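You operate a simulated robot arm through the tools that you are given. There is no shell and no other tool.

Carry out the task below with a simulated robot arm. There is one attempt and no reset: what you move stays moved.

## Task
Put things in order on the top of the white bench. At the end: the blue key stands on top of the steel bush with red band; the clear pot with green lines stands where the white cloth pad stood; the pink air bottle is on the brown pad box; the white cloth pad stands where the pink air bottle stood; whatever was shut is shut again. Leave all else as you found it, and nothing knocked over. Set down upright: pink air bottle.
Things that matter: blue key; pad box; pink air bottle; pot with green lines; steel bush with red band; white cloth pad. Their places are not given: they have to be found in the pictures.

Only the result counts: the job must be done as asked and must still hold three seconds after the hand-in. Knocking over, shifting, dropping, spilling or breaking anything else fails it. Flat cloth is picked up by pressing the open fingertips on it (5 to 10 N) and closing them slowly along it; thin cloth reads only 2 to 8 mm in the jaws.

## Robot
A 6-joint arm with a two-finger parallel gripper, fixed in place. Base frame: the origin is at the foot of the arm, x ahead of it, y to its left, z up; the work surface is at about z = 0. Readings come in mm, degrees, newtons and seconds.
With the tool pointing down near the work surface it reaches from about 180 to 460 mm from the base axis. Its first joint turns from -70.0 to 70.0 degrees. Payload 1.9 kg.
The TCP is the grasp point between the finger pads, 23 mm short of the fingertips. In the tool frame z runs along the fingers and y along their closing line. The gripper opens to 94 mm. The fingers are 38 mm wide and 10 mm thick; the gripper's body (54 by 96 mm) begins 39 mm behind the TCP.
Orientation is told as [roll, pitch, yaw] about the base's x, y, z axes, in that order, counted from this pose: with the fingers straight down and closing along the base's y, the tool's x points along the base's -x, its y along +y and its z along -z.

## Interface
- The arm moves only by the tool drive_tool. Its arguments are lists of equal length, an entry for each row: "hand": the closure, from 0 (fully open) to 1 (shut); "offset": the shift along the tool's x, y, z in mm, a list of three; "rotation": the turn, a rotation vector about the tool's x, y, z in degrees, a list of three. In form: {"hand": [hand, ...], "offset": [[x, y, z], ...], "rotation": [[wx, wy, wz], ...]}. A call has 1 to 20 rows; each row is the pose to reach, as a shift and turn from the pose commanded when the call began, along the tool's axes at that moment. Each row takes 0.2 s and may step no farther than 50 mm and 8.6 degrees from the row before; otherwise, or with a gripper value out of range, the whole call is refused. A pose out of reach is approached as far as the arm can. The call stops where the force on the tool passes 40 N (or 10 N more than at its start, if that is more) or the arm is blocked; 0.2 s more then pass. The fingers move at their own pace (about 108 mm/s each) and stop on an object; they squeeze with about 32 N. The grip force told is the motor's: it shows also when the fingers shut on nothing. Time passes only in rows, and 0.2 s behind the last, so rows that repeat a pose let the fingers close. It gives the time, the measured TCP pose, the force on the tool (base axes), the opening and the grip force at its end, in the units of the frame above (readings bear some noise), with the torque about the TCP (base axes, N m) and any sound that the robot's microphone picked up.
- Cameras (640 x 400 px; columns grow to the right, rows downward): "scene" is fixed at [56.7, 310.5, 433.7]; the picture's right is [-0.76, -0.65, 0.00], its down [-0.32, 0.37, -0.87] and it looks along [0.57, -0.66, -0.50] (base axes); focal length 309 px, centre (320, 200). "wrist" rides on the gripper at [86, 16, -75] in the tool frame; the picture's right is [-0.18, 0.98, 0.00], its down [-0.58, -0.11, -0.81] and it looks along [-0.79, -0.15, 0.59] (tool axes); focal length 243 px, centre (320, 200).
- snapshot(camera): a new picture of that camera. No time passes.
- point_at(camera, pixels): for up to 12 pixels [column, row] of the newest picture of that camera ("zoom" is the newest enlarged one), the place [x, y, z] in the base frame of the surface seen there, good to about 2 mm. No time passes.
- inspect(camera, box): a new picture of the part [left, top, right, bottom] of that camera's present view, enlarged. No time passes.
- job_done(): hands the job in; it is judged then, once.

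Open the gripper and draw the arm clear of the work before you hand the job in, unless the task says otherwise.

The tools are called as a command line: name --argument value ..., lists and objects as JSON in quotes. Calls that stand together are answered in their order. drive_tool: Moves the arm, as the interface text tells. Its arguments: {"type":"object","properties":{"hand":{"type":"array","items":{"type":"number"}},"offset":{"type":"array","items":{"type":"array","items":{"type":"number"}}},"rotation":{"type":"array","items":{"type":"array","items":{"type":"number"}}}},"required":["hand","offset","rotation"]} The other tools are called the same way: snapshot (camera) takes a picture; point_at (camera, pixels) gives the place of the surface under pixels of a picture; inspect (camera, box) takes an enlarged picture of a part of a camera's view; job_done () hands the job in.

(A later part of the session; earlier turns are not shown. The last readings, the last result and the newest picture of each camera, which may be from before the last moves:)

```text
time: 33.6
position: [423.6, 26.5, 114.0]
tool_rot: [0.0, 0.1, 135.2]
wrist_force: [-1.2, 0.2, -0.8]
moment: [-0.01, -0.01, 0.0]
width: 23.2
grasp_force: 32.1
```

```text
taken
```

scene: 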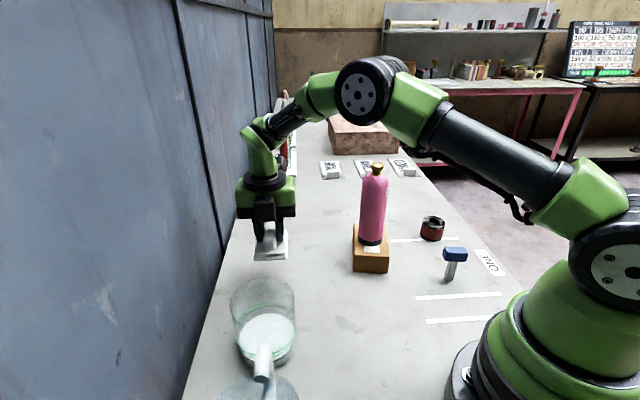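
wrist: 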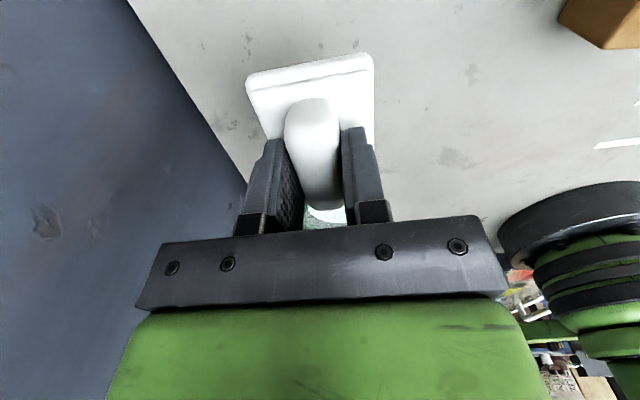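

The pad hangs level. I carry it to over the bottle's old place (218,6.7) at this height.

drive_tool --hand '[1, 1, 1, 1, 1, 1, 1, 1, 1, 1, 1, 1, 1, 1]' --offset '[[-4, 5, 0], [-13, 16, 0], [-25, 31, 0], [-38, 46, 0], [-51, 62, 0], [-64, 78, 0], [-77, 94, 0], [-90, 110, 0], [-102, 125, 0], [-113, 138, 0], [-122, 149, 0], [-128, 156, 0], [-131.4, 160.3, 0], [-131.4, 160.3, 0]]' --rotation '[[0, 0, 0], [0, 0, 0], [0, 0, 0], [0, 0, 0], [0, 0, 0], [0, 0, 0], [0, 0, 0], [0, 0, 0], [0, 0, 0], [0, 0, 0], [0, 0, 0], [0, 0, 0], [0, 0, 0], [0, 0, 0]]'

snapshot --camera "scene"

snapshot --camera "wrist"

```text
time: 36.6
position: [218.0, 7.4, 113.1]
tool_rot: [0.0, 0.1, 135.2]
wrist_force: [0.5, -0.2, -1.0]
moment: [-0.01, 0.0, 0.01]
width: 23.5
grasp_force: 32.3
```

```text
taken
```

scene: 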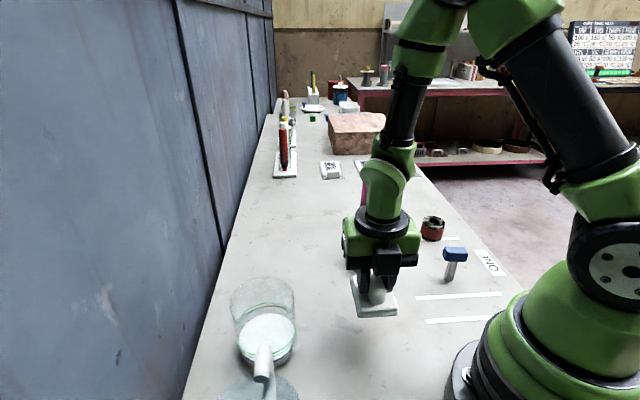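

```text
taken
```

wrist: 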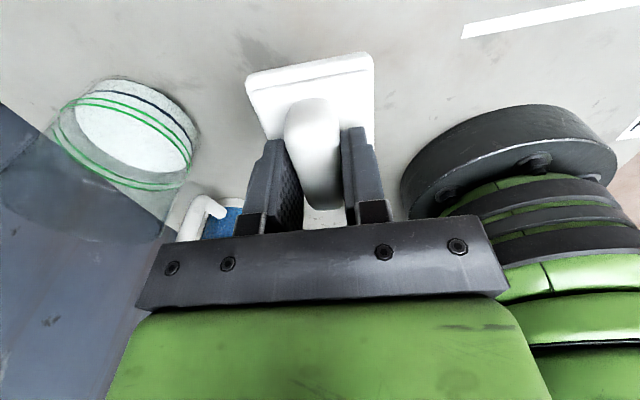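

The pad hangs over (218,7). I lower 66 mm, then feel for the table in small steps.

drive_tool --hand '[1, 1, 1, 1, 1, 1, 1]' --offset '[[0, 0, 12], [0, 0, 26], [0, 0, 40], [0, 0, 52], [0, 0, 61], [0, 0, 66], [0, 0, 66]]' --rotation '[[0, 0, 0], [0, 0, 0], [0, 0, 0], [0, 0, 0], [0, 0, 0], [0, 0, 0], [0, 0, 0]]'

inspect --camera "scene" --box '[320, 230, 440, 350]'

```text
time: 38.2
position: [217.6, 7.5, 47.3]
tool_rot: [0.0, 0.1, 135.3]
wrist_force: [0.3, -0.2, -0.6]
moment: [-0.01, -0.01, -0.01]
width: 23.0
grasp_force: 32.0
```

```text
3.33 times, centred on (380, 290) of scene
```

zoom: 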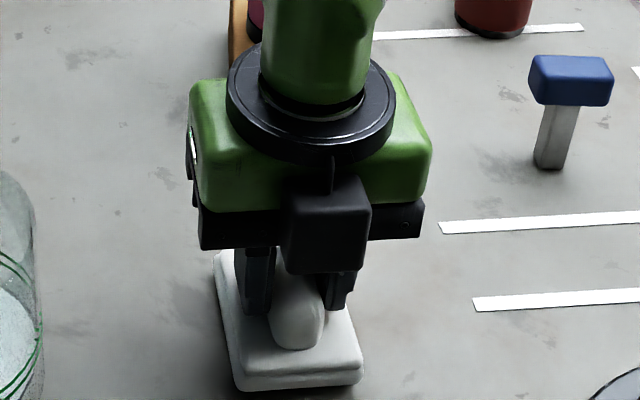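

drive_tool --hand '[1, 1, 1, 1, 1, 1]' --offset '[[0, 0, 0.8], [0, 0, 1.6], [0, 0, 2.4], [0, 0, 3.2], [0, 0, 3.6], [0, 0, 3.6]]' --rotation '[[0, 0, 0], [0, 0, 0], [0, 0, 0], [0, 0, 0], [0, 0, 0], [0, 0, 0]]'

```text
time: 39.6
position: [218.9, 7.0, 43.4]
tool_rot: [-0.1, 0.1, 135.2]
wrist_force: [-0.6, 1.2, 4.1]
moment: [0.04, 0.03, 0.03]
width: 23.3
grasp_force: 31.8
```

The reading shows 4.1 N upward at z=43.4, so the pad rests on the bench. I open the hand slowly.

drive_tool --hand '[0.74, 0.72, 0.7, 0.65, 0.55, 0.4, 0.2, 0, 0]' --offset '[[0, 0, 0], [0, 0, 0], [0, 0, 0], [0, 0, 0], [0, 0, 0], [0, 0, 0], [0, 0, 0], [0, 0, 0], [0, 0, 0]]' --rotation '[[0, 0, 0], [0, 0, 0], [0, 0, 0], [0, 0, 0], [0, 0, 0], [0, 0, 0], [0, 0, 0], [0, 0, 0], [0, 0, 0]]'

snapshot --camera "wrist"

snapshot --camera "scene"

```text
time: 41.6
position: [217.3, 5.3, 43.8]
tool_rot: [0.0, 0.2, 135.2]
wrist_force: [0.3, -0.5, -0.1]
moment: [0.0, 0.0, 0.01]
width: 93.9
grasp_force: 0.0
```

```text
taken
```

wrist: 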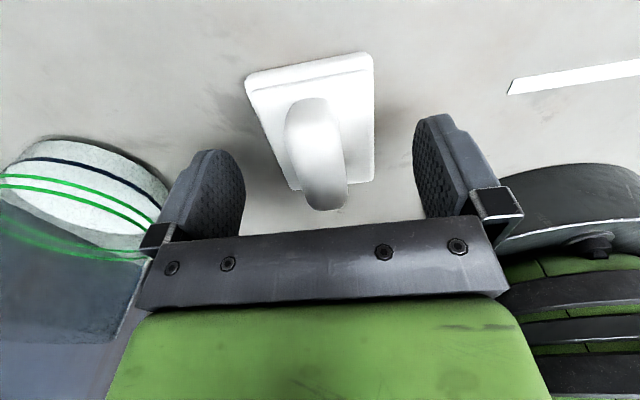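

```text
taken
```

scene: 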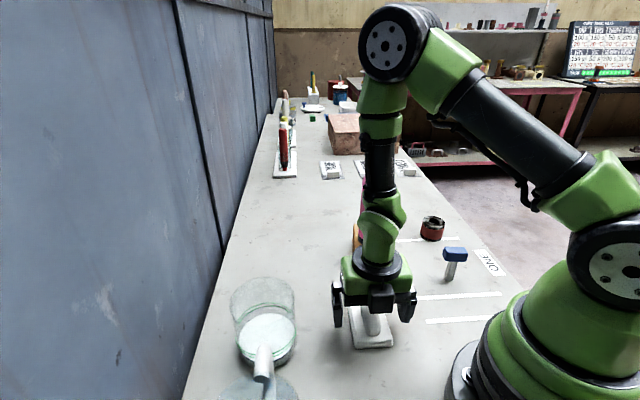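

The pad rests free at the bottle's old place. I rise 170 mm and move over the pot near (315,130), keeping yaw 135, which also keeps the fingers away from the handled vessel.

drive_tool --hand '[0, 0, 0, 0, 0, 0, 0, 0, 0, 0, 0, 0, 0, 0]' --offset '[[0, 0, -10], [0, 0, -35], [0, 0, -65], [0, 0, -95], [0, 0, -125], [0, 0, -150], [0, 0, -170], [-3, -22, -175], [-6, -50, -175], [-9, -78, -175], [-12, -106, -175], [-15, -134, -175], [-18.5, -156, -175], [-18.5, -156, -175]]' --rotation '[[0, 0, 0], [0, 0, 0], [0, 0, 0], [0, 0, 0], [0, 0, 0], [0, 0, 0], [0, 0, 0], [0, 0, 0], [0, 0, 0], [0, 0, 0], [0, 0, 0], [0, 0, 0], [0, 0, 0], [0, 0, 0]]'

snapshot --camera "wrist"

snapshot --camera "scene"

inspect --camera "wrist" --box '[230, 0, 410, 220]'

```text
time: 44.6
position: [315.0, 130.3, 218.2]
tool_rot: [0.0, 0.1, 135.2]
wrist_force: [0.6, -0.2, -0.7]
moment: [0.03, 0.0, 0.01]
width: 94.2
grasp_force: 0.1
```

```text
taken
```

wrist: 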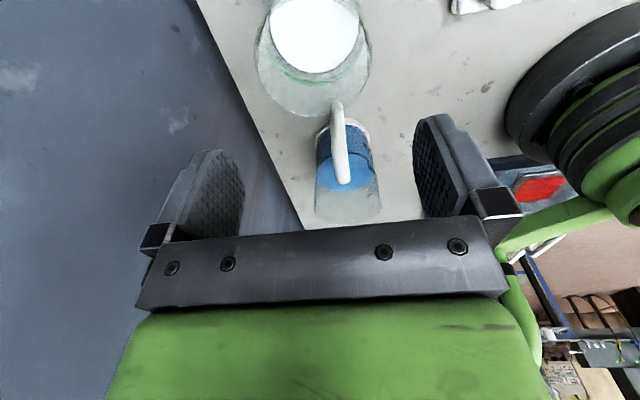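

```text
taken
```

scene: 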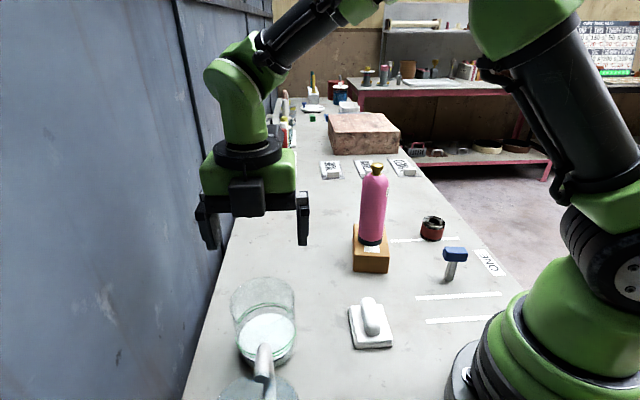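

```text
1.82 times, centred on (320, 110) of wrist
```

zoom: 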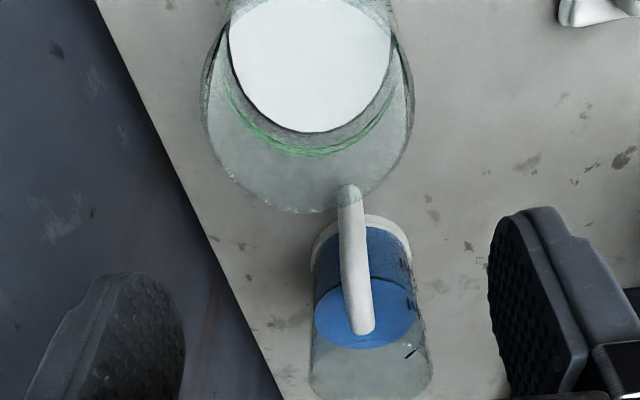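

The pot's rim ring shows centred near wrist (313,60) and the liquid disc near (315,34). I query points on the pot's rim, side and the vessel's handle to fix their places.

point_at --camera "wrist" --pixels '[[315, 30], [290, 20], [340, 20], [315, 65], [310, 116], [275, 100], [355, 90], [256, 60], [371, 55], [339, 103], [342, 140], [345, 185]]'

point_at --camera "scene" --pixels '[[262, 279], [232, 300], [294, 300], [245, 285], [280, 282], [236, 340], [297, 340], [265, 320], [265, 300], [250, 345], [285, 345], [240, 320]]'

inspect --camera "scene" --box '[215, 260, 315, 400]'

```text
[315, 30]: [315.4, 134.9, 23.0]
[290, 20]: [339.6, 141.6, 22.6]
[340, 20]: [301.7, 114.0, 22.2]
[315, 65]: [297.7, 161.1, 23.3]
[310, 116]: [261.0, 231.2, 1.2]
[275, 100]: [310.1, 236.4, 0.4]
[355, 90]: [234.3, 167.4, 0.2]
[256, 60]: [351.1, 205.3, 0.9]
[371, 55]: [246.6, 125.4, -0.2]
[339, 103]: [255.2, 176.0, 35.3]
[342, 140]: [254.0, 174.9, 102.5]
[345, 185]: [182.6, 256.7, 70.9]
```

```text
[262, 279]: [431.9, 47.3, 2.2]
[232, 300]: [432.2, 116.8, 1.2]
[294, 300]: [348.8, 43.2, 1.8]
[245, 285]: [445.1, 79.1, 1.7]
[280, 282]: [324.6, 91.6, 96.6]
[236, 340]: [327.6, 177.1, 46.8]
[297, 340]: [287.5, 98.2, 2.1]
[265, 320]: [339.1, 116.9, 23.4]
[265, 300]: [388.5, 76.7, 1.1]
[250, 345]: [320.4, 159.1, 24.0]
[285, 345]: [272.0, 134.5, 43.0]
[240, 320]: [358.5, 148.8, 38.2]
```

```text
2.86 times, centred on (265, 330) of scene
```

zoom: 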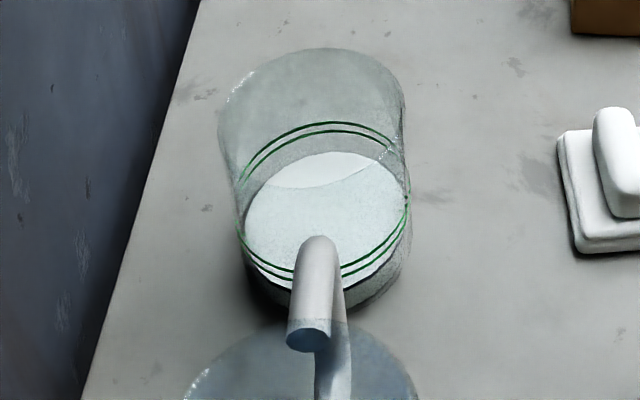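

Side points fit a circle at about (316,133.5) with radius 44–45, so the pot is nearly as wide as the open hand. I measure its edges with stronger magnification.

inspect --camera "scene" --box '[222, 280, 262, 320]'

inspect --camera "scene" --box '[275, 280, 315, 320]'

inspect --camera "scene" --box '[235, 262, 305, 302]'

inspect --camera "scene" --box '[222, 320, 312, 380]'

```text
10.00 times, centred on (242, 300) of scene
```

zoom: 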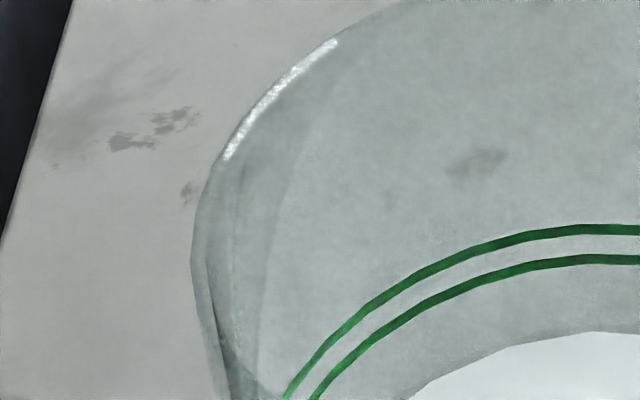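

```text
10.00 times, centred on (295, 300) of scene
```

zoom: 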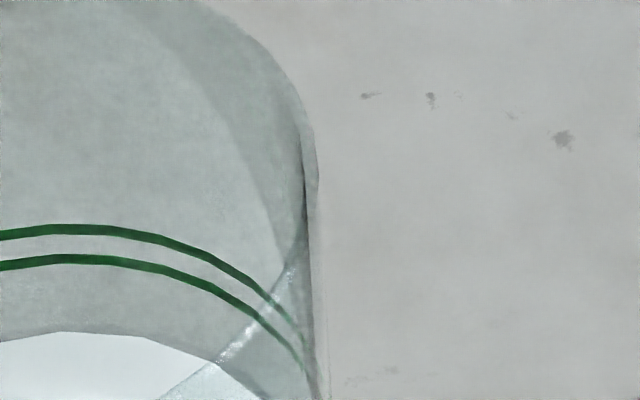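

```text
9.14 times, centred on (270, 282) of scene
```

zoom: 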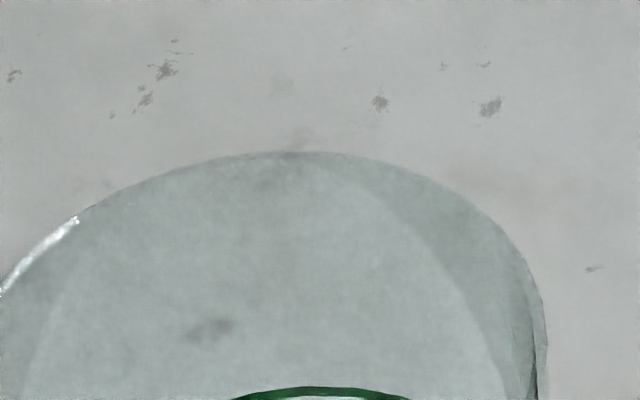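

```text
6.67 times, centred on (267, 350) of scene
```

zoom: 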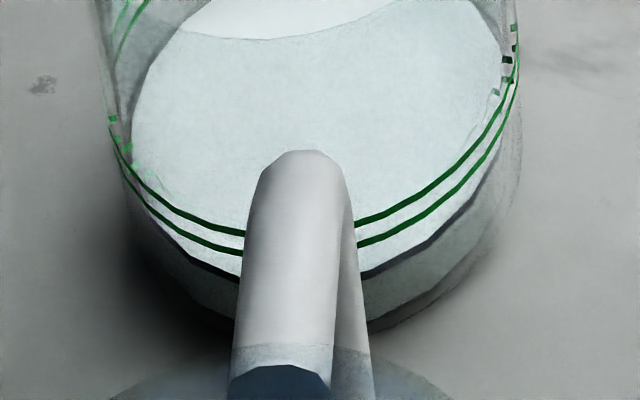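

The pot fits a circle at about (316.5,133.6) with diameter near 88.6 mm, so the open hand clears it by under 3 mm per side. I centre over it and come down to z=142, with the fingertips still above the rim (z≈100), to check alignment.

drive_tool --hand '[0, 0, 0, 0, 0, 0]' --offset '[[-1.3, -3.5, 10], [-1.3, -3.5, 30], [-1.3, -3.5, 50], [-1.3, -3.5, 66], [-1.3, -3.5, 76], [-1.3, -3.5, 76]]' --rotation '[[0, 0, 0], [0, 0, 0], [0, 0, 0], [0, 0, 0], [0, 0, 0], [0, 0, 0]]'

snapshot --camera "wrist"

snapshot --camera "scene"

inspect --camera "wrist" --box '[180, 60, 480, 250]'

```text
time: 46.0
position: [316.5, 132.4, 142.3]
tool_rot: [0.0, 0.1, 135.2]
wrist_force: [0.0, -0.2, -0.6]
moment: [0.02, 0.0, 0.0]
width: 93.8
grasp_force: 0.1
```

```text
taken
```

wrist: 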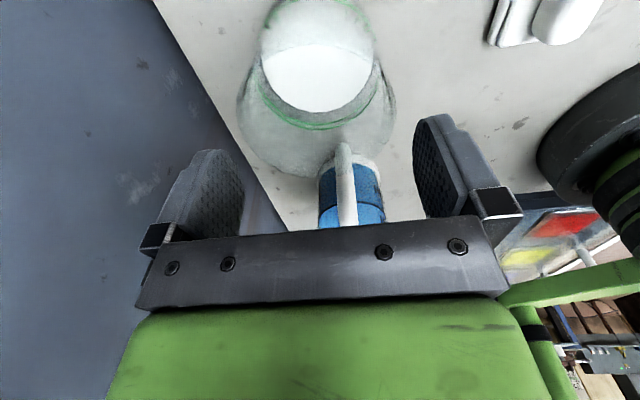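

```text
taken
```

scene: 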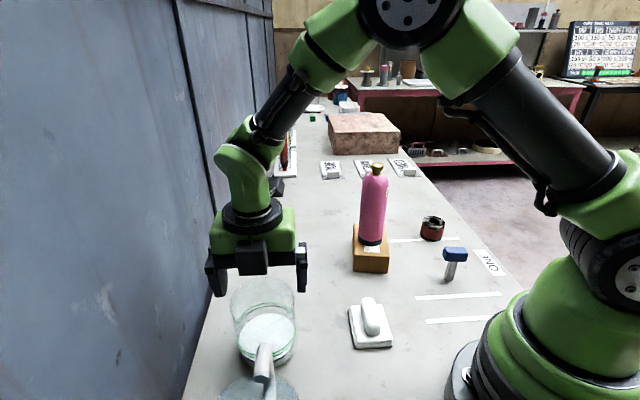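

```text
2.11 times, centred on (330, 155) of wrist
```

zoom: 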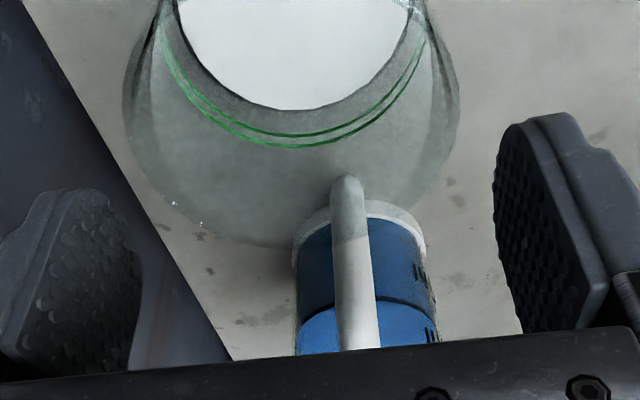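

The rim spans about u=236 to 396, which suggests the pot sits about 2 mm toward tool −y of centre. I magnify both rim edges to measure it properly.

inspect --camera "wrist" --box '[220, 80, 270, 130]'

inspect --camera "wrist" --box '[365, 75, 445, 155]'

inspect --camera "wrist" --box '[240, 130, 380, 200]'

```text
8.00 times, centred on (245, 105) of wrist
```

zoom: 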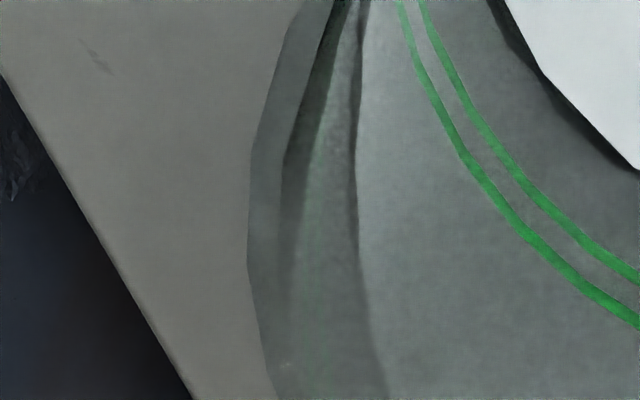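

```text
5.00 times, centred on (405, 115) of wrist
```

zoom: 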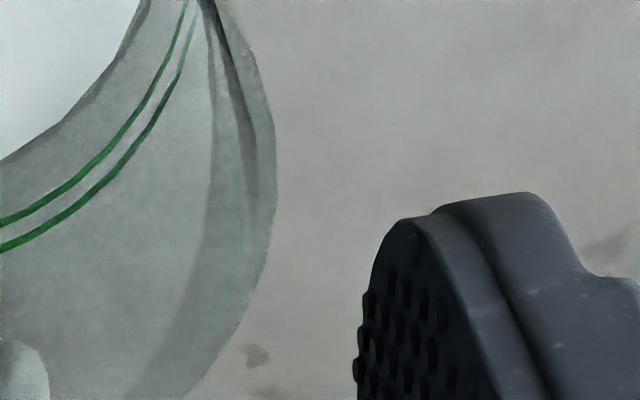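

```text
4.57 times, centred on (310, 165) of wrist
```

zoom: 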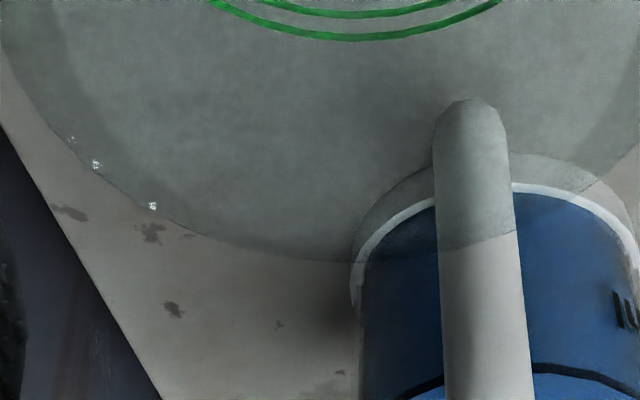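

The rim's edges read u=236.0 and 396.2, giving an offset of about −2 mm along tool y and a radius near 44.7. I check the left fingertip's place the same way before shifting.

inspect --camera "wrist" --box '[180, 135, 260, 215]'

inspect --camera "wrist" --box '[395, 105, 475, 185]'

```text
5.00 times, centred on (220, 175) of wrist
```

zoom: 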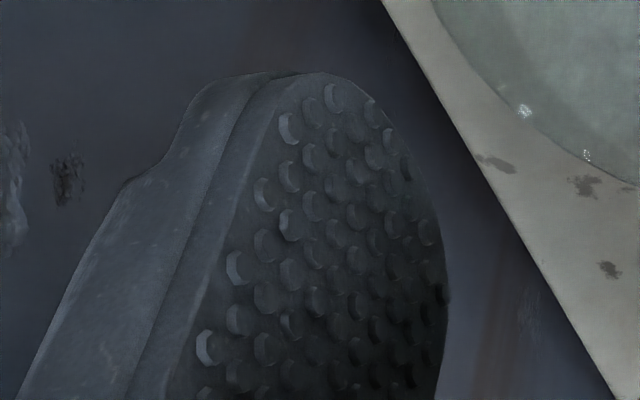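

```text
5.00 times, centred on (435, 145) of wrist
```

zoom: 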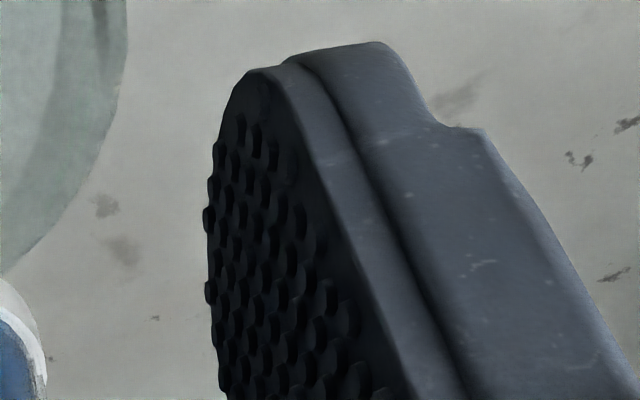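

Both fingertips project where expected, so the pot is about 2.2 mm off toward tool −y. I shift by that and descend slowly so the tips pass just below the rim.

drive_tool --hand '[0, 0, 0, 0, 0, 0, 0, 0, 0, 0]' --offset '[[0, -2.2, 0], [0, -2.2, 5], [0, -2.2, 10], [0, -2.2, 14], [0, -2.2, 17], [0, -2.2, 20], [0, -2.2, 23], [0, -2.2, 26], [0, -2.2, 29], [0, -2.2, 29]]' --rotation '[[0, 0, 0], [0, 0, 0], [0, 0, 0], [0, 0, 0], [0, 0, 0], [0, 0, 0], [0, 0, 0], [0, 0, 0], [0, 0, 0], [0, 0, 0]]'

snapshot --camera "wrist"

inspect --camera "scene" --box '[190, 200, 330, 380]'

```text
time: 48.2
position: [317.7, 135.8, 113.6]
tool_rot: [0.0, 0.0, 135.3]
wrist_force: [-0.1, 0.8, 0.1]
moment: [0.0, 0.01, 0.01]
width: 93.9
grasp_force: 0.0
```

```text
taken
```

wrist: 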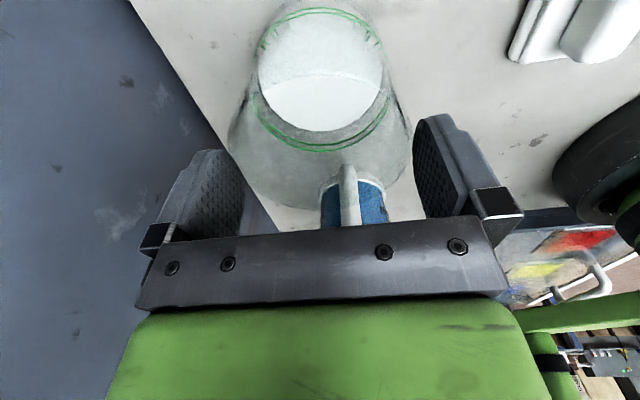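

```text
2.22 times, centred on (260, 290) of scene
```

zoom: 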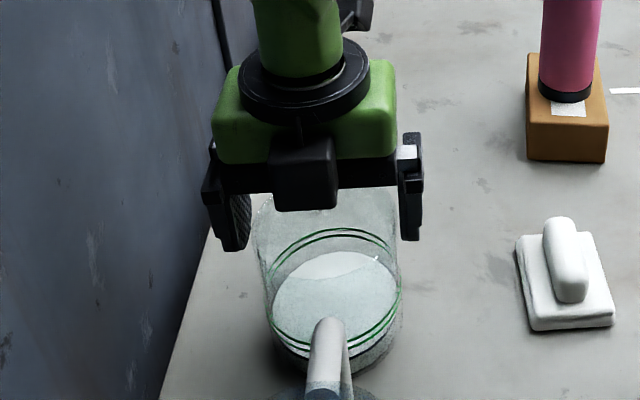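

No contact so far, with the tips at z≈90, below the rim. I magnify both gaps to check centring before going deeper.

inspect --camera "wrist" --box '[370, 90, 450, 190]'

inspect --camera "wrist" --box '[190, 90, 290, 230]'

inspect --camera "scene" --box '[230, 260, 320, 320]'

```text
4.00 times, centred on (410, 140) of wrist
```

zoom: 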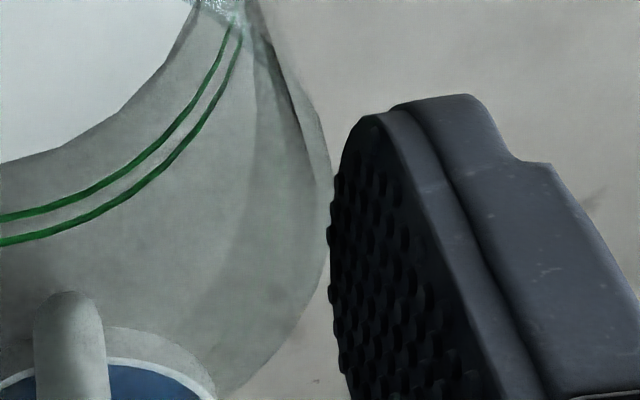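

```text
2.86 times, centred on (240, 160) of wrist
```

zoom: 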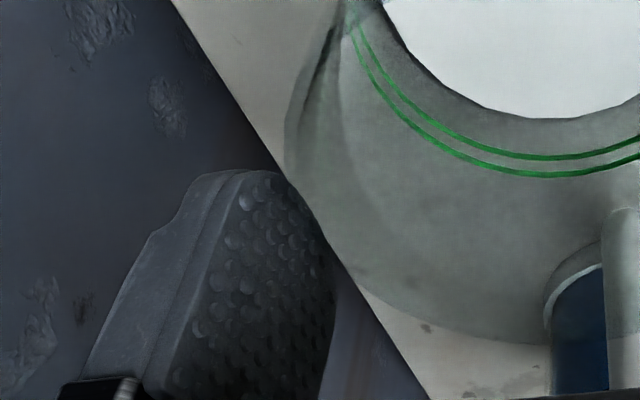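

```text
6.67 times, centred on (275, 290) of scene
```

zoom: 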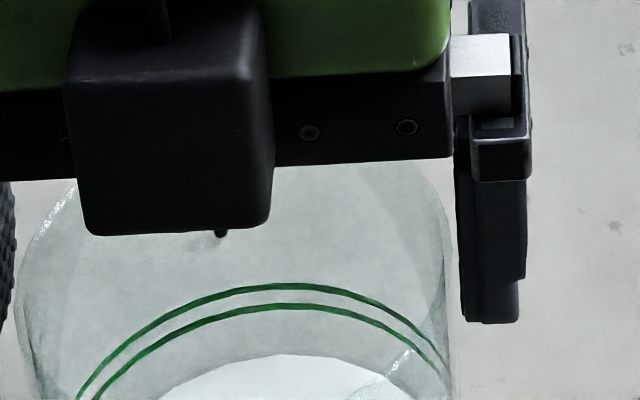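

The measured rim edges (227.4 and 412.8) match a centred pot within half a millimetre, and the scene view shows equal small gaps. I continue down to TCP z≈70.

drive_tool --hand '[0, 0, 0, 0, 0, 0, 0, 0, 0, 0, 0, 0]' --offset '[[0, 0, 4], [0, 0, 8], [0, 0, 12], [0, 0, 16], [0, 0, 20], [0, 0, 24], [0, 0, 28], [0, 0, 32], [0, 0, 36], [0, 0, 40], [0, 0, 43], [0, 0, 43]]' --rotation '[[0, 0, 0], [0, 0, 0], [0, 0, 0], [0, 0, 0], [0, 0, 0], [0, 0, 0], [0, 0, 0], [0, 0, 0], [0, 0, 0], [0, 0, 0], [0, 0, 0], [0, 0, 0]]'

snapshot --camera "wrist"

inspect --camera "scene" --box '[190, 200, 330, 380]'

```text
time: 50.8
position: [316.8, 134.6, 71.0]
tool_rot: [0.1, 0.1, 135.0]
wrist_force: [-0.2, 0.1, 0.2]
moment: [0.0, 0.0, 0.0]
width: 94.1
grasp_force: 0.1
```

```text
taken
```

wrist: 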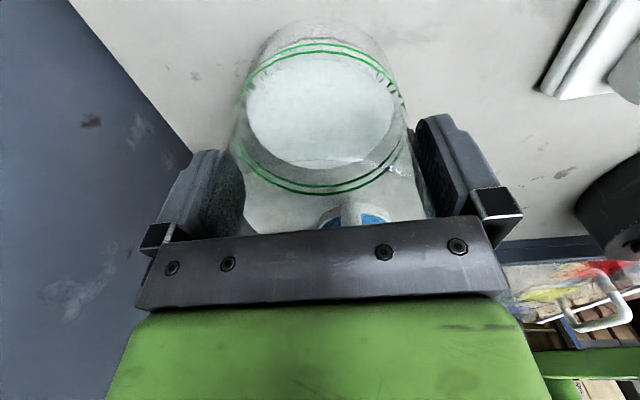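

```text
2.22 times, centred on (260, 290) of scene
```

zoom: 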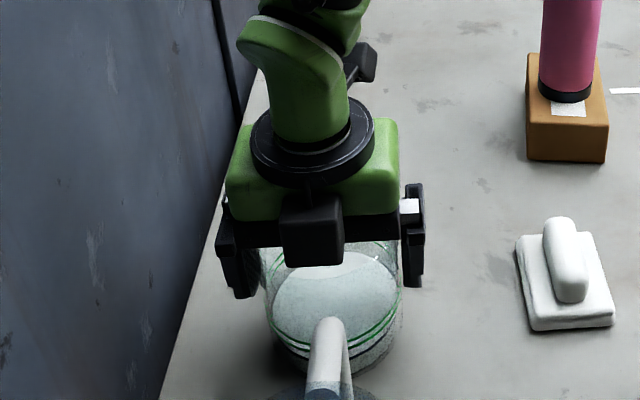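

The fingers straddle the pot with no contact. I close gently on it.

drive_tool --hand '[0.02, 0.04, 0.06, 0.1, 0.3, 1, 1, 1]' --offset '[[0, 0, 0], [0, 0, 0], [0, 0, 0], [0, 0, 0], [0, 0, 0], [0, 0, 0], [0, 0, 0], [0, 0, 0]]' --rotation '[[0, 0, 0], [0, 0, 0], [0, 0, 0], [0, 0, 0], [0, 0, 0], [0, 0, 0], [0, 0, 0], [0, 0, 0]]'

snapshot --camera "wrist"

```text
time: 52.6
position: [317.4, 135.5, 70.4]
tool_rot: [-0.1, 0.1, 135.2]
wrist_force: [-1.1, 0.5, 0.0]
moment: [0.12, 0.05, 0.08]
width: 89.7
grasp_force: 32.1
```

```text
taken
```

wrist: 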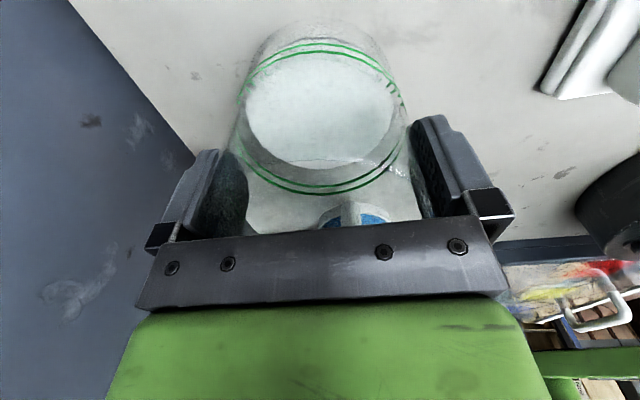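

Gripped at 89.7 mm with 32 N. I lift slowly by 35 mm to keep the contents calm.

drive_tool --hand '[1, 1, 1, 1, 1, 1, 1, 1, 1, 1, 1, 1]' --offset '[[0, 0, -1], [0, 0, -3], [0, 0, -6], [0, 0, -10], [0, 0, -14], [0, 0, -18], [0, 0, -22], [0, 0, -26], [0, 0, -30], [0, 0, -33], [0, 0, -35], [0, 0, -35]]' --rotation '[[0, 0, 0], [0, 0, 0], [0, 0, 0], [0, 0, 0], [0, 0, 0], [0, 0, 0], [0, 0, 0], [0, 0, 0], [0, 0, 0], [0, 0, 0], [0, 0, 0], [0, 0, 0]]'

snapshot --camera "scene"

snapshot --camera "wrist"

```text
time: 55.2
position: [317.7, 135.3, 106.2]
tool_rot: [0.1, 0.2, 135.2]
wrist_force: [-0.1, -0.3, -5.1]
moment: [-0.02, 0.0, -0.01]
width: 90.0
grasp_force: 32.2
```

```text
taken
```

scene: 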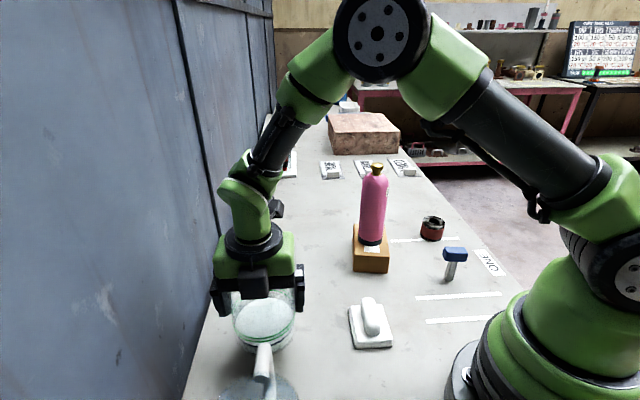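

```text
taken
```

wrist: 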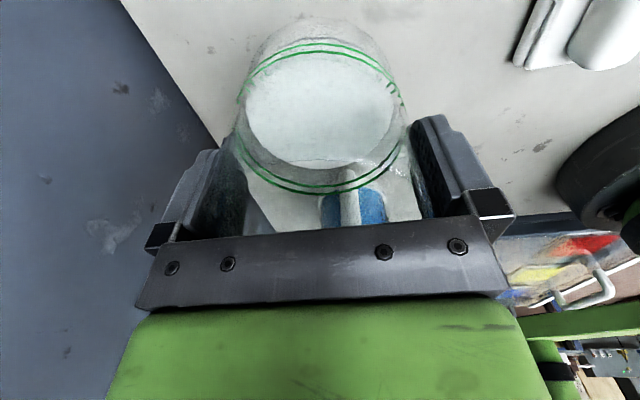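

The pot hangs level with 5.1 N. Before placing it I check the set-down pad's outline, to know how its base sat relative to my grip and so where exactly it stood before.

inspect --camera "scene" --box '[335, 285, 415, 365]'

point_at --camera "zoom" --pixels '[[120, 115], [270, 95], [455, 290], [180, 310], [250, 180], [260, 100], [290, 190], [270, 130], [350, 200], [180, 200], [440, 260], [170, 270]]'

```text
5.00 times, centred on (375, 325) of scene
```

zoom: 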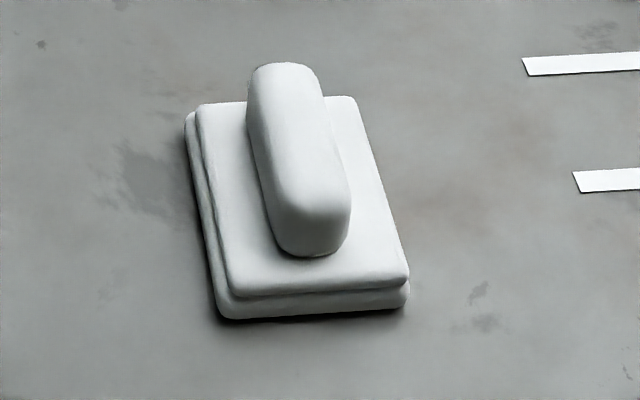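

```text
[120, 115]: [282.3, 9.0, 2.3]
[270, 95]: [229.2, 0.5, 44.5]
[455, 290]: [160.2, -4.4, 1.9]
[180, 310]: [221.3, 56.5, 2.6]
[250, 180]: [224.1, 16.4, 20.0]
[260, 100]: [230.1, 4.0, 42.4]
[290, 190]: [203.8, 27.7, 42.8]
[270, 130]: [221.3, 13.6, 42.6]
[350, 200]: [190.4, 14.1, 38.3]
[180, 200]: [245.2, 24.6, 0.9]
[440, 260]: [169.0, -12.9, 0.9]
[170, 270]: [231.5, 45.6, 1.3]
```

The pad's base matches my grip centre within a few millimetres, so the old pad place is about (423.5,27). I carry the pot there with a smooth slow profile along tool +x.

drive_tool --hand '[1, 1, 1, 1, 1, 1, 1, 1, 1, 1, 1, 1, 1, 1, 1, 1, 1, 1, 1, 1]' --offset '[[1.35, 0, 0], [5.2, 0.1, 0], [11.2, 0.15, 0], [19.1, 0.25, 0], [28.6, 0.4, 0], [39.3, 0.55, 0], [50.9, 0.7, 0], [63.2, 0.9, 0], [75.75, 1.05, 0], [88.3, 1.2, 0], [100.6, 1.4, 0], [112.2, 1.55, 0], [122.9, 1.7, 0], [132.4, 1.85, 0], [140.3, 1.95, 0], [146.3, 2.0, 0], [150.2, 2.1, 0], [151.5, 2.1, 0], [151.5, 2.1, 0], [151.5, 2.1, 0]]' --rotation '[[0, 0, 0], [0, 0, 0], [0, 0, 0], [0, 0, 0], [0, 0, 0], [0, 0, 0], [0, 0, 0], [0, 0, 0], [0, 0, 0], [0, 0, 0], [0, 0, 0], [0, 0, 0], [0, 0, 0], [0, 0, 0], [0, 0, 0], [0, 0, 0], [0, 0, 0], [0, 0, 0], [0, 0, 0], [0, 0, 0]]'

snapshot --camera "scene"

snapshot --camera "wrist"

```text
time: 59.4
position: [423.9, 28.3, 105.3]
tool_rot: [0.0, 0.1, 135.2]
wrist_force: [0.0, 0.8, -5.6]
moment: [-0.01, 0.0, 0.0]
width: 89.4
grasp_force: 31.9
```

```text
taken
```

scene: 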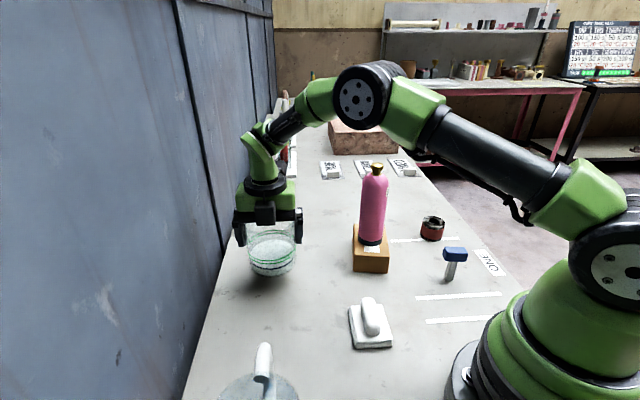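

```text
taken
```

wrist: 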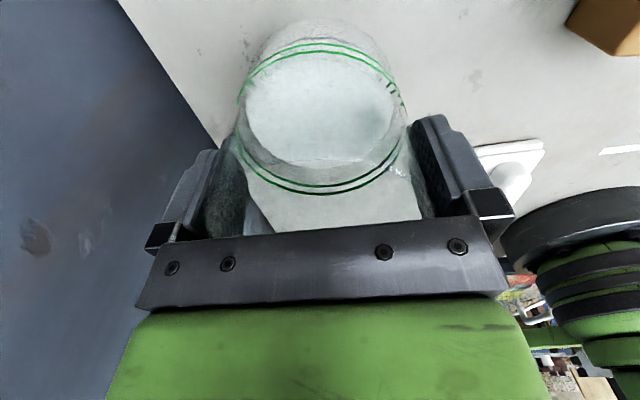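

The pot is over the pad's old place. I lower it gently to just above the bench.

drive_tool --hand '[1, 1, 1, 1, 1, 1, 1, 1, 1, 1]' --offset '[[0, -0.5, 1.5], [0, -0.5, 5], [0, -0.5, 9.5], [0, -0.5, 14], [0, -0.5, 18.5], [0, -0.5, 23], [0, -0.5, 27], [0, -0.5, 30], [0, -0.5, 31.5], [0, -0.5, 31.5]]' --rotation '[[0, 0, 0], [0, 0, 0], [0, 0, 0], [0, 0, 0], [0, 0, 0], [0, 0, 0], [0, 0, 0], [0, 0, 0], [0, 0, 0], [0, 0, 0]]'

```text
time: 61.6
position: [423.7, 27.1, 75.5]
tool_rot: [-0.1, 0.1, 135.2]
wrist_force: [-0.2, -0.5, -6.0]
moment: [0.0, 0.01, 0.01]
width: 89.8
grasp_force: 32.3
```

The pot still hangs free (−6 N) at z=75.5. I feel for the bench in fine steps.

drive_tool --hand '[1, 1, 1, 1, 1, 1, 1]' --offset '[[0, 0, 0.7], [0, 0, 1.4], [0, 0, 2.1], [0, 0, 2.7], [0, 0, 3.2], [0, 0, 3.6], [0, 0, 3.6]]' --rotation '[[0, 0, 0], [0, 0, 0], [0, 0, 0], [0, 0, 0], [0, 0, 0], [0, 0, 0], [0, 0, 0]]'

```text
time: 63.2
position: [425.3, 27.2, 71.0]
tool_rot: [0.0, 0.2, 135.2]
wrist_force: [0.7, 0.0, -5.7]
moment: [0.03, -0.02, 0.01]
width: 89.8
grasp_force: 32.3
```

No contact yet at about z=71. I continue in finer steps.

drive_tool --hand '[1, 1, 1, 1]' --offset '[[0, 0, 0.4], [0, 0, 0.8], [0, 0, 1.1], [0, 0, 1.1]]' --rotation '[[0, 0, 0], [0, 0, 0], [0, 0, 0], [0, 0, 0]]'

```text
time: 64.2
position: [424.5, 27.2, 71.1]
tool_rot: [-0.2, 0.0, 135.1]
wrist_force: [-5.8, -0.3, 19.7]
moment: [-0.32, 1.12, -0.1]
width: 90.0
grasp_force: 31.6
```

Firm contact now (19.7 N). I ease up 0.5 mm to unload before opening.

drive_tool --hand '[1, 1]' --offset '[[0, 0, -0.5], [0, 0, -0.5]]' --rotation '[[0, 0, 0], [0, 0, 0]]'

```text
time: 64.8
position: [425.0, 26.9, 70.5]
tool_rot: [-0.2, 0.1, 135.1]
wrist_force: [-1.0, 3.0, 12.3]
moment: [-0.09, 0.43, -0.28]
width: 89.7
grasp_force: 31.9
```

The load is still 12 N, so I ease up another 0.4 mm.

drive_tool --hand '[1, 1]' --offset '[[0, 0, -0.4], [0, 0, -0.4]]' --rotation '[[0, 0, 0], [0, 0, 0]]'

inspect --camera "scene" --box '[210, 180, 340, 300]'

```text
time: 65.4
position: [423.5, 26.2, 69.9]
tool_rot: [0.0, 0.1, 135.2]
wrist_force: [2.7, 1.2, -0.3]
moment: [0.17, -0.35, 0.01]
width: 89.8
grasp_force: 32.1
```

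```text
3.33 times, centred on (275, 240) of scene
```

zoom: 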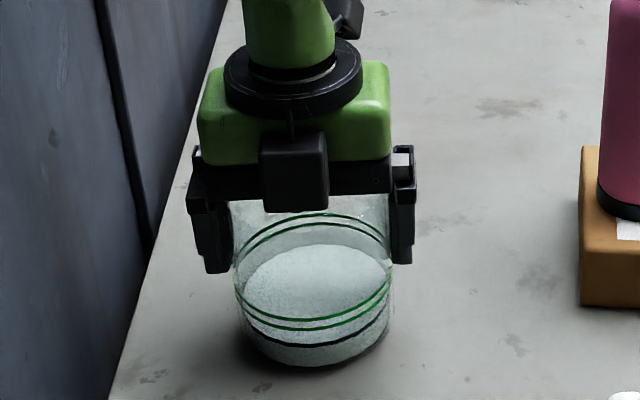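

The pot rests with almost no load on the tool. I open the hand fully and slowly.

drive_tool --hand '[0.045, 0.035, 0.025, 0.015, 0, 0, 0]' --offset '[[0, 0, 0], [0, 0, 0], [0, 0, 0], [0, 0, 0], [0, 0, 0], [0, 0, 0], [0, 0, 0]]' --rotation '[[0, 0, 0], [0, 0, 0], [0, 0, 0], [0, 0, 0], [0, 0, 0], [0, 0, 0], [0, 0, 0]]'

snapshot --camera "wrist"

inspect --camera "scene" --box '[210, 180, 340, 300]'

```text
time: 67.0
position: [424.4, 27.6, 70.7]
tool_rot: [0.0, 0.1, 135.2]
wrist_force: [1.0, -0.9, 0.1]
moment: [0.0, 0.01, -0.02]
width: 94.0
grasp_force: 0.1
```

```text
taken
```

wrist: 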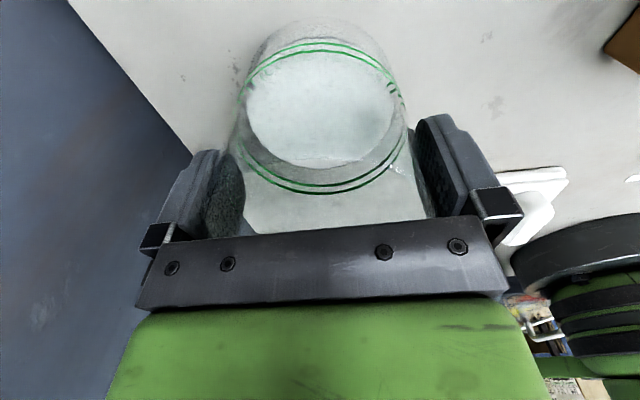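

```text
3.33 times, centred on (275, 240) of scene
```

zoom: 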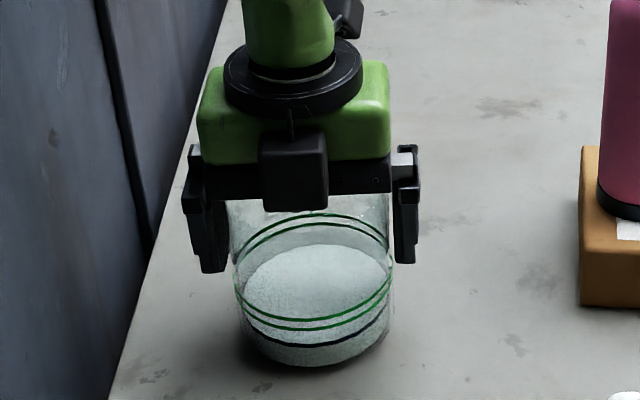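

The pot is released with gaps on both sides. I rise straight up, slowly at first until the tips are above the rim.

drive_tool --hand '[0, 0, 0, 0, 0, 0, 0, 0, 0, 0, 0, 0, 0, 0]' --offset '[[0, 0, -2], [0, 0, -5], [0, 0, -9], [0, 0, -14], [0, 0, -20], [0, 0, -26], [0, 0, -33], [0, 0, -41], [0, 0, -50], [0, 0, -65], [0, 0, -85], [0, 0, -110], [0, 0, -135], [0, 0, -155]]' --rotation '[[0, 0, 0], [0, 0, 0], [0, 0, 0], [0, 0, 0], [0, 0, 0], [0, 0, 0], [0, 0, 0], [0, 0, 0], [0, 0, 0], [0, 0, 0], [0, 0, 0], [0, 0, 0], [0, 0, 0], [0, 0, 0]]'

snapshot --camera "scene"

snapshot --camera "wrist"

```text
time: 70.0
position: [423.2, 28.3, 225.6]
tool_rot: [0.1, 0.0, 135.2]
wrist_force: [0.1, 0.1, 0.6]
moment: [-0.04, -0.01, -0.02]
width: 93.8
grasp_force: 0.0
```

```text
taken
```

scene: 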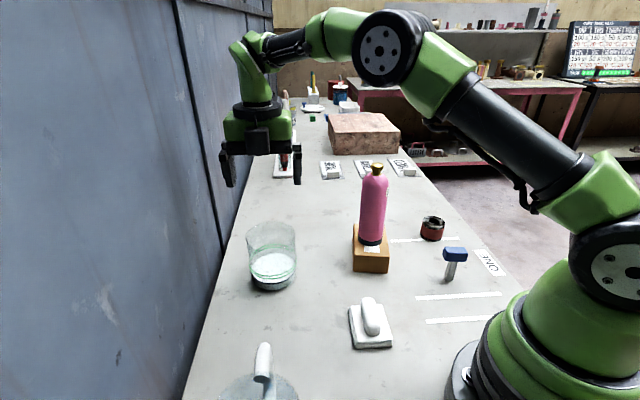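

```text
taken
```

wrist: 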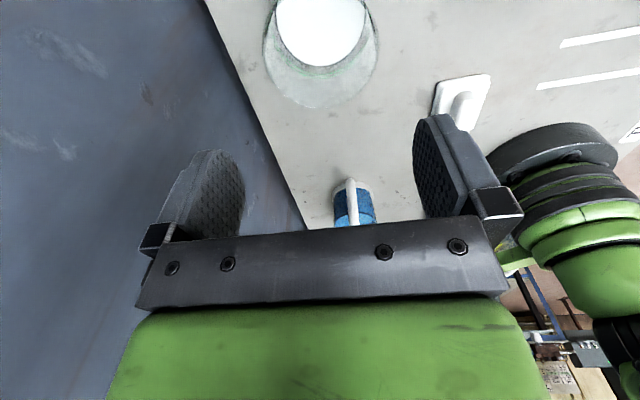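

The pot stands free at the pad's old place. I now travel high (z≈270) to over the key near (155,-190), turning to yaw 40 so the fingers will close across its head's short side.

drive_tool --hand '[0, 0, 0, 0, 0, 0, 0, 0, 0, 0, 0, 0, 0, 0, 0, 0]' --offset '[[0, 0, -20], [0, 0, -44], [-2.7, 24.5, -44], [-5.3, 49, -44], [-8, 73.7, -44], [-10.7, 98, -44], [-13.4, 123, -44], [-16, 147, -44], [-18.7, 172, -44], [-21.4, 196.5, -44], [-24, 221, -44], [-26.7, 245.6, -44], [-29.4, 270, -44], [-32, 295, -44], [-35, 320, -44], [-37.4, 343.8, -44]]' --rotation '[[0, 0, 0], [0, 0, 0], [0, 0, 6.8], [0, 0, 13.6], [0, 0, 20.4], [0, 0, 27.2], [0, 0, 34], [0, 0, 40.8], [0, 0, 47.6], [0, 0, 54.4], [0, 0, 61.2], [0, 0, 68], [0, 0, 74.8], [0, 0, 81.6], [0, 0, 88.4], [0, 0, 95.2]]'

snapshot --camera "scene"

snapshot --camera "wrist"

```text
time: 73.4
position: [153.7, -189.3, 269.2]
tool_rot: [-0.1, 0.1, 39.8]
wrist_force: [0.1, -0.4, -0.1]
moment: [0.01, -0.04, 0.0]
width: 94.1
grasp_force: 0.1
```

```text
taken
```

scene: 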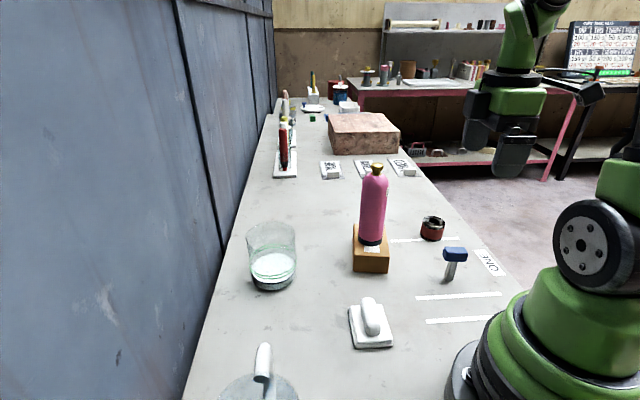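

```text
taken
```

wrist: 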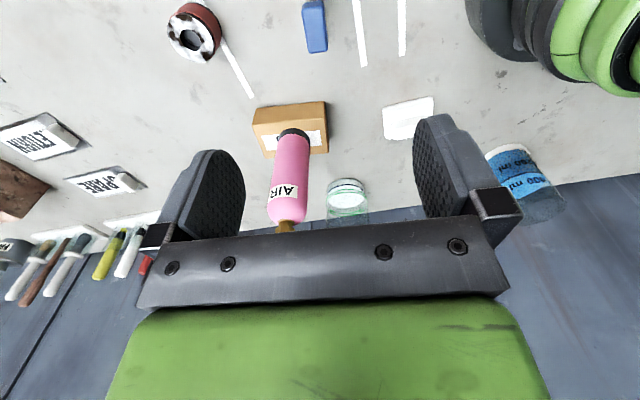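

The key's head shows at (315,25). I lower to z≈160 for a closer look.

drive_tool --hand '[0, 0, 0, 0, 0, 0]' --offset '[[0, 0, 20], [0, 0, 45], [0, 0, 70], [0, 0, 95], [0, 0, 110], [0, 0, 110]]' --rotation '[[0, 0, 0], [0, 0, 0], [0, 0, 0], [0, 0, 0], [0, 0, 0], [0, 0, 0]]'

snapshot --camera "wrist"

inspect --camera "wrist" --box '[260, 20, 380, 120]'

inspect --camera "scene" --box '[420, 230, 490, 290]'

```text
time: 74.8
position: [155.4, -190.3, 158.8]
tool_rot: [-0.1, 0.0, 39.9]
wrist_force: [0.2, 0.8, -0.4]
moment: [0.04, 0.0, 0.02]
width: 93.9
grasp_force: 0.1
```

```text
taken
```

wrist: 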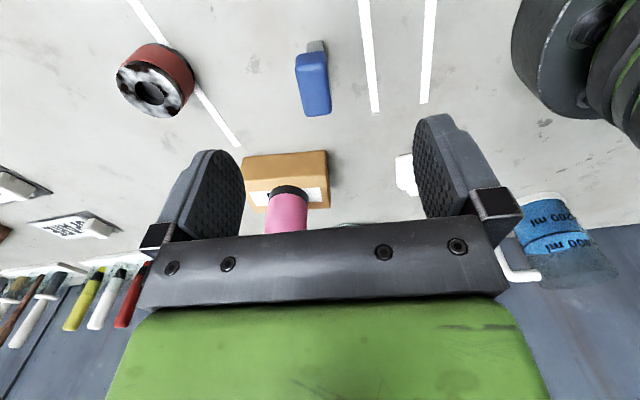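

```text
4.00 times, centred on (320, 70) of wrist
```

zoom: 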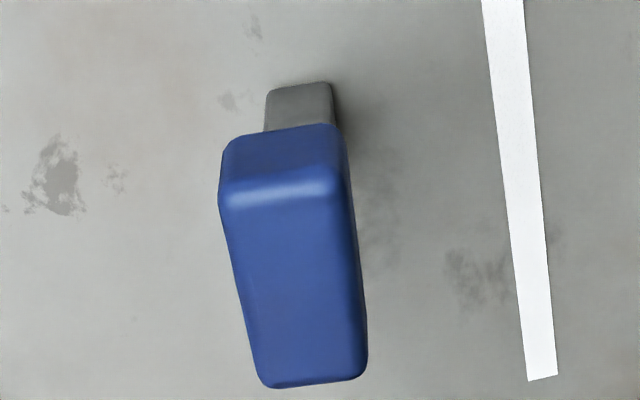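

```text
6.67 times, centred on (455, 260) of scene
```

zoom: 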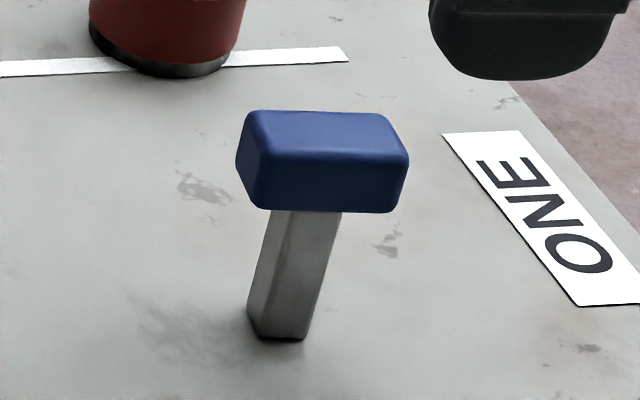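

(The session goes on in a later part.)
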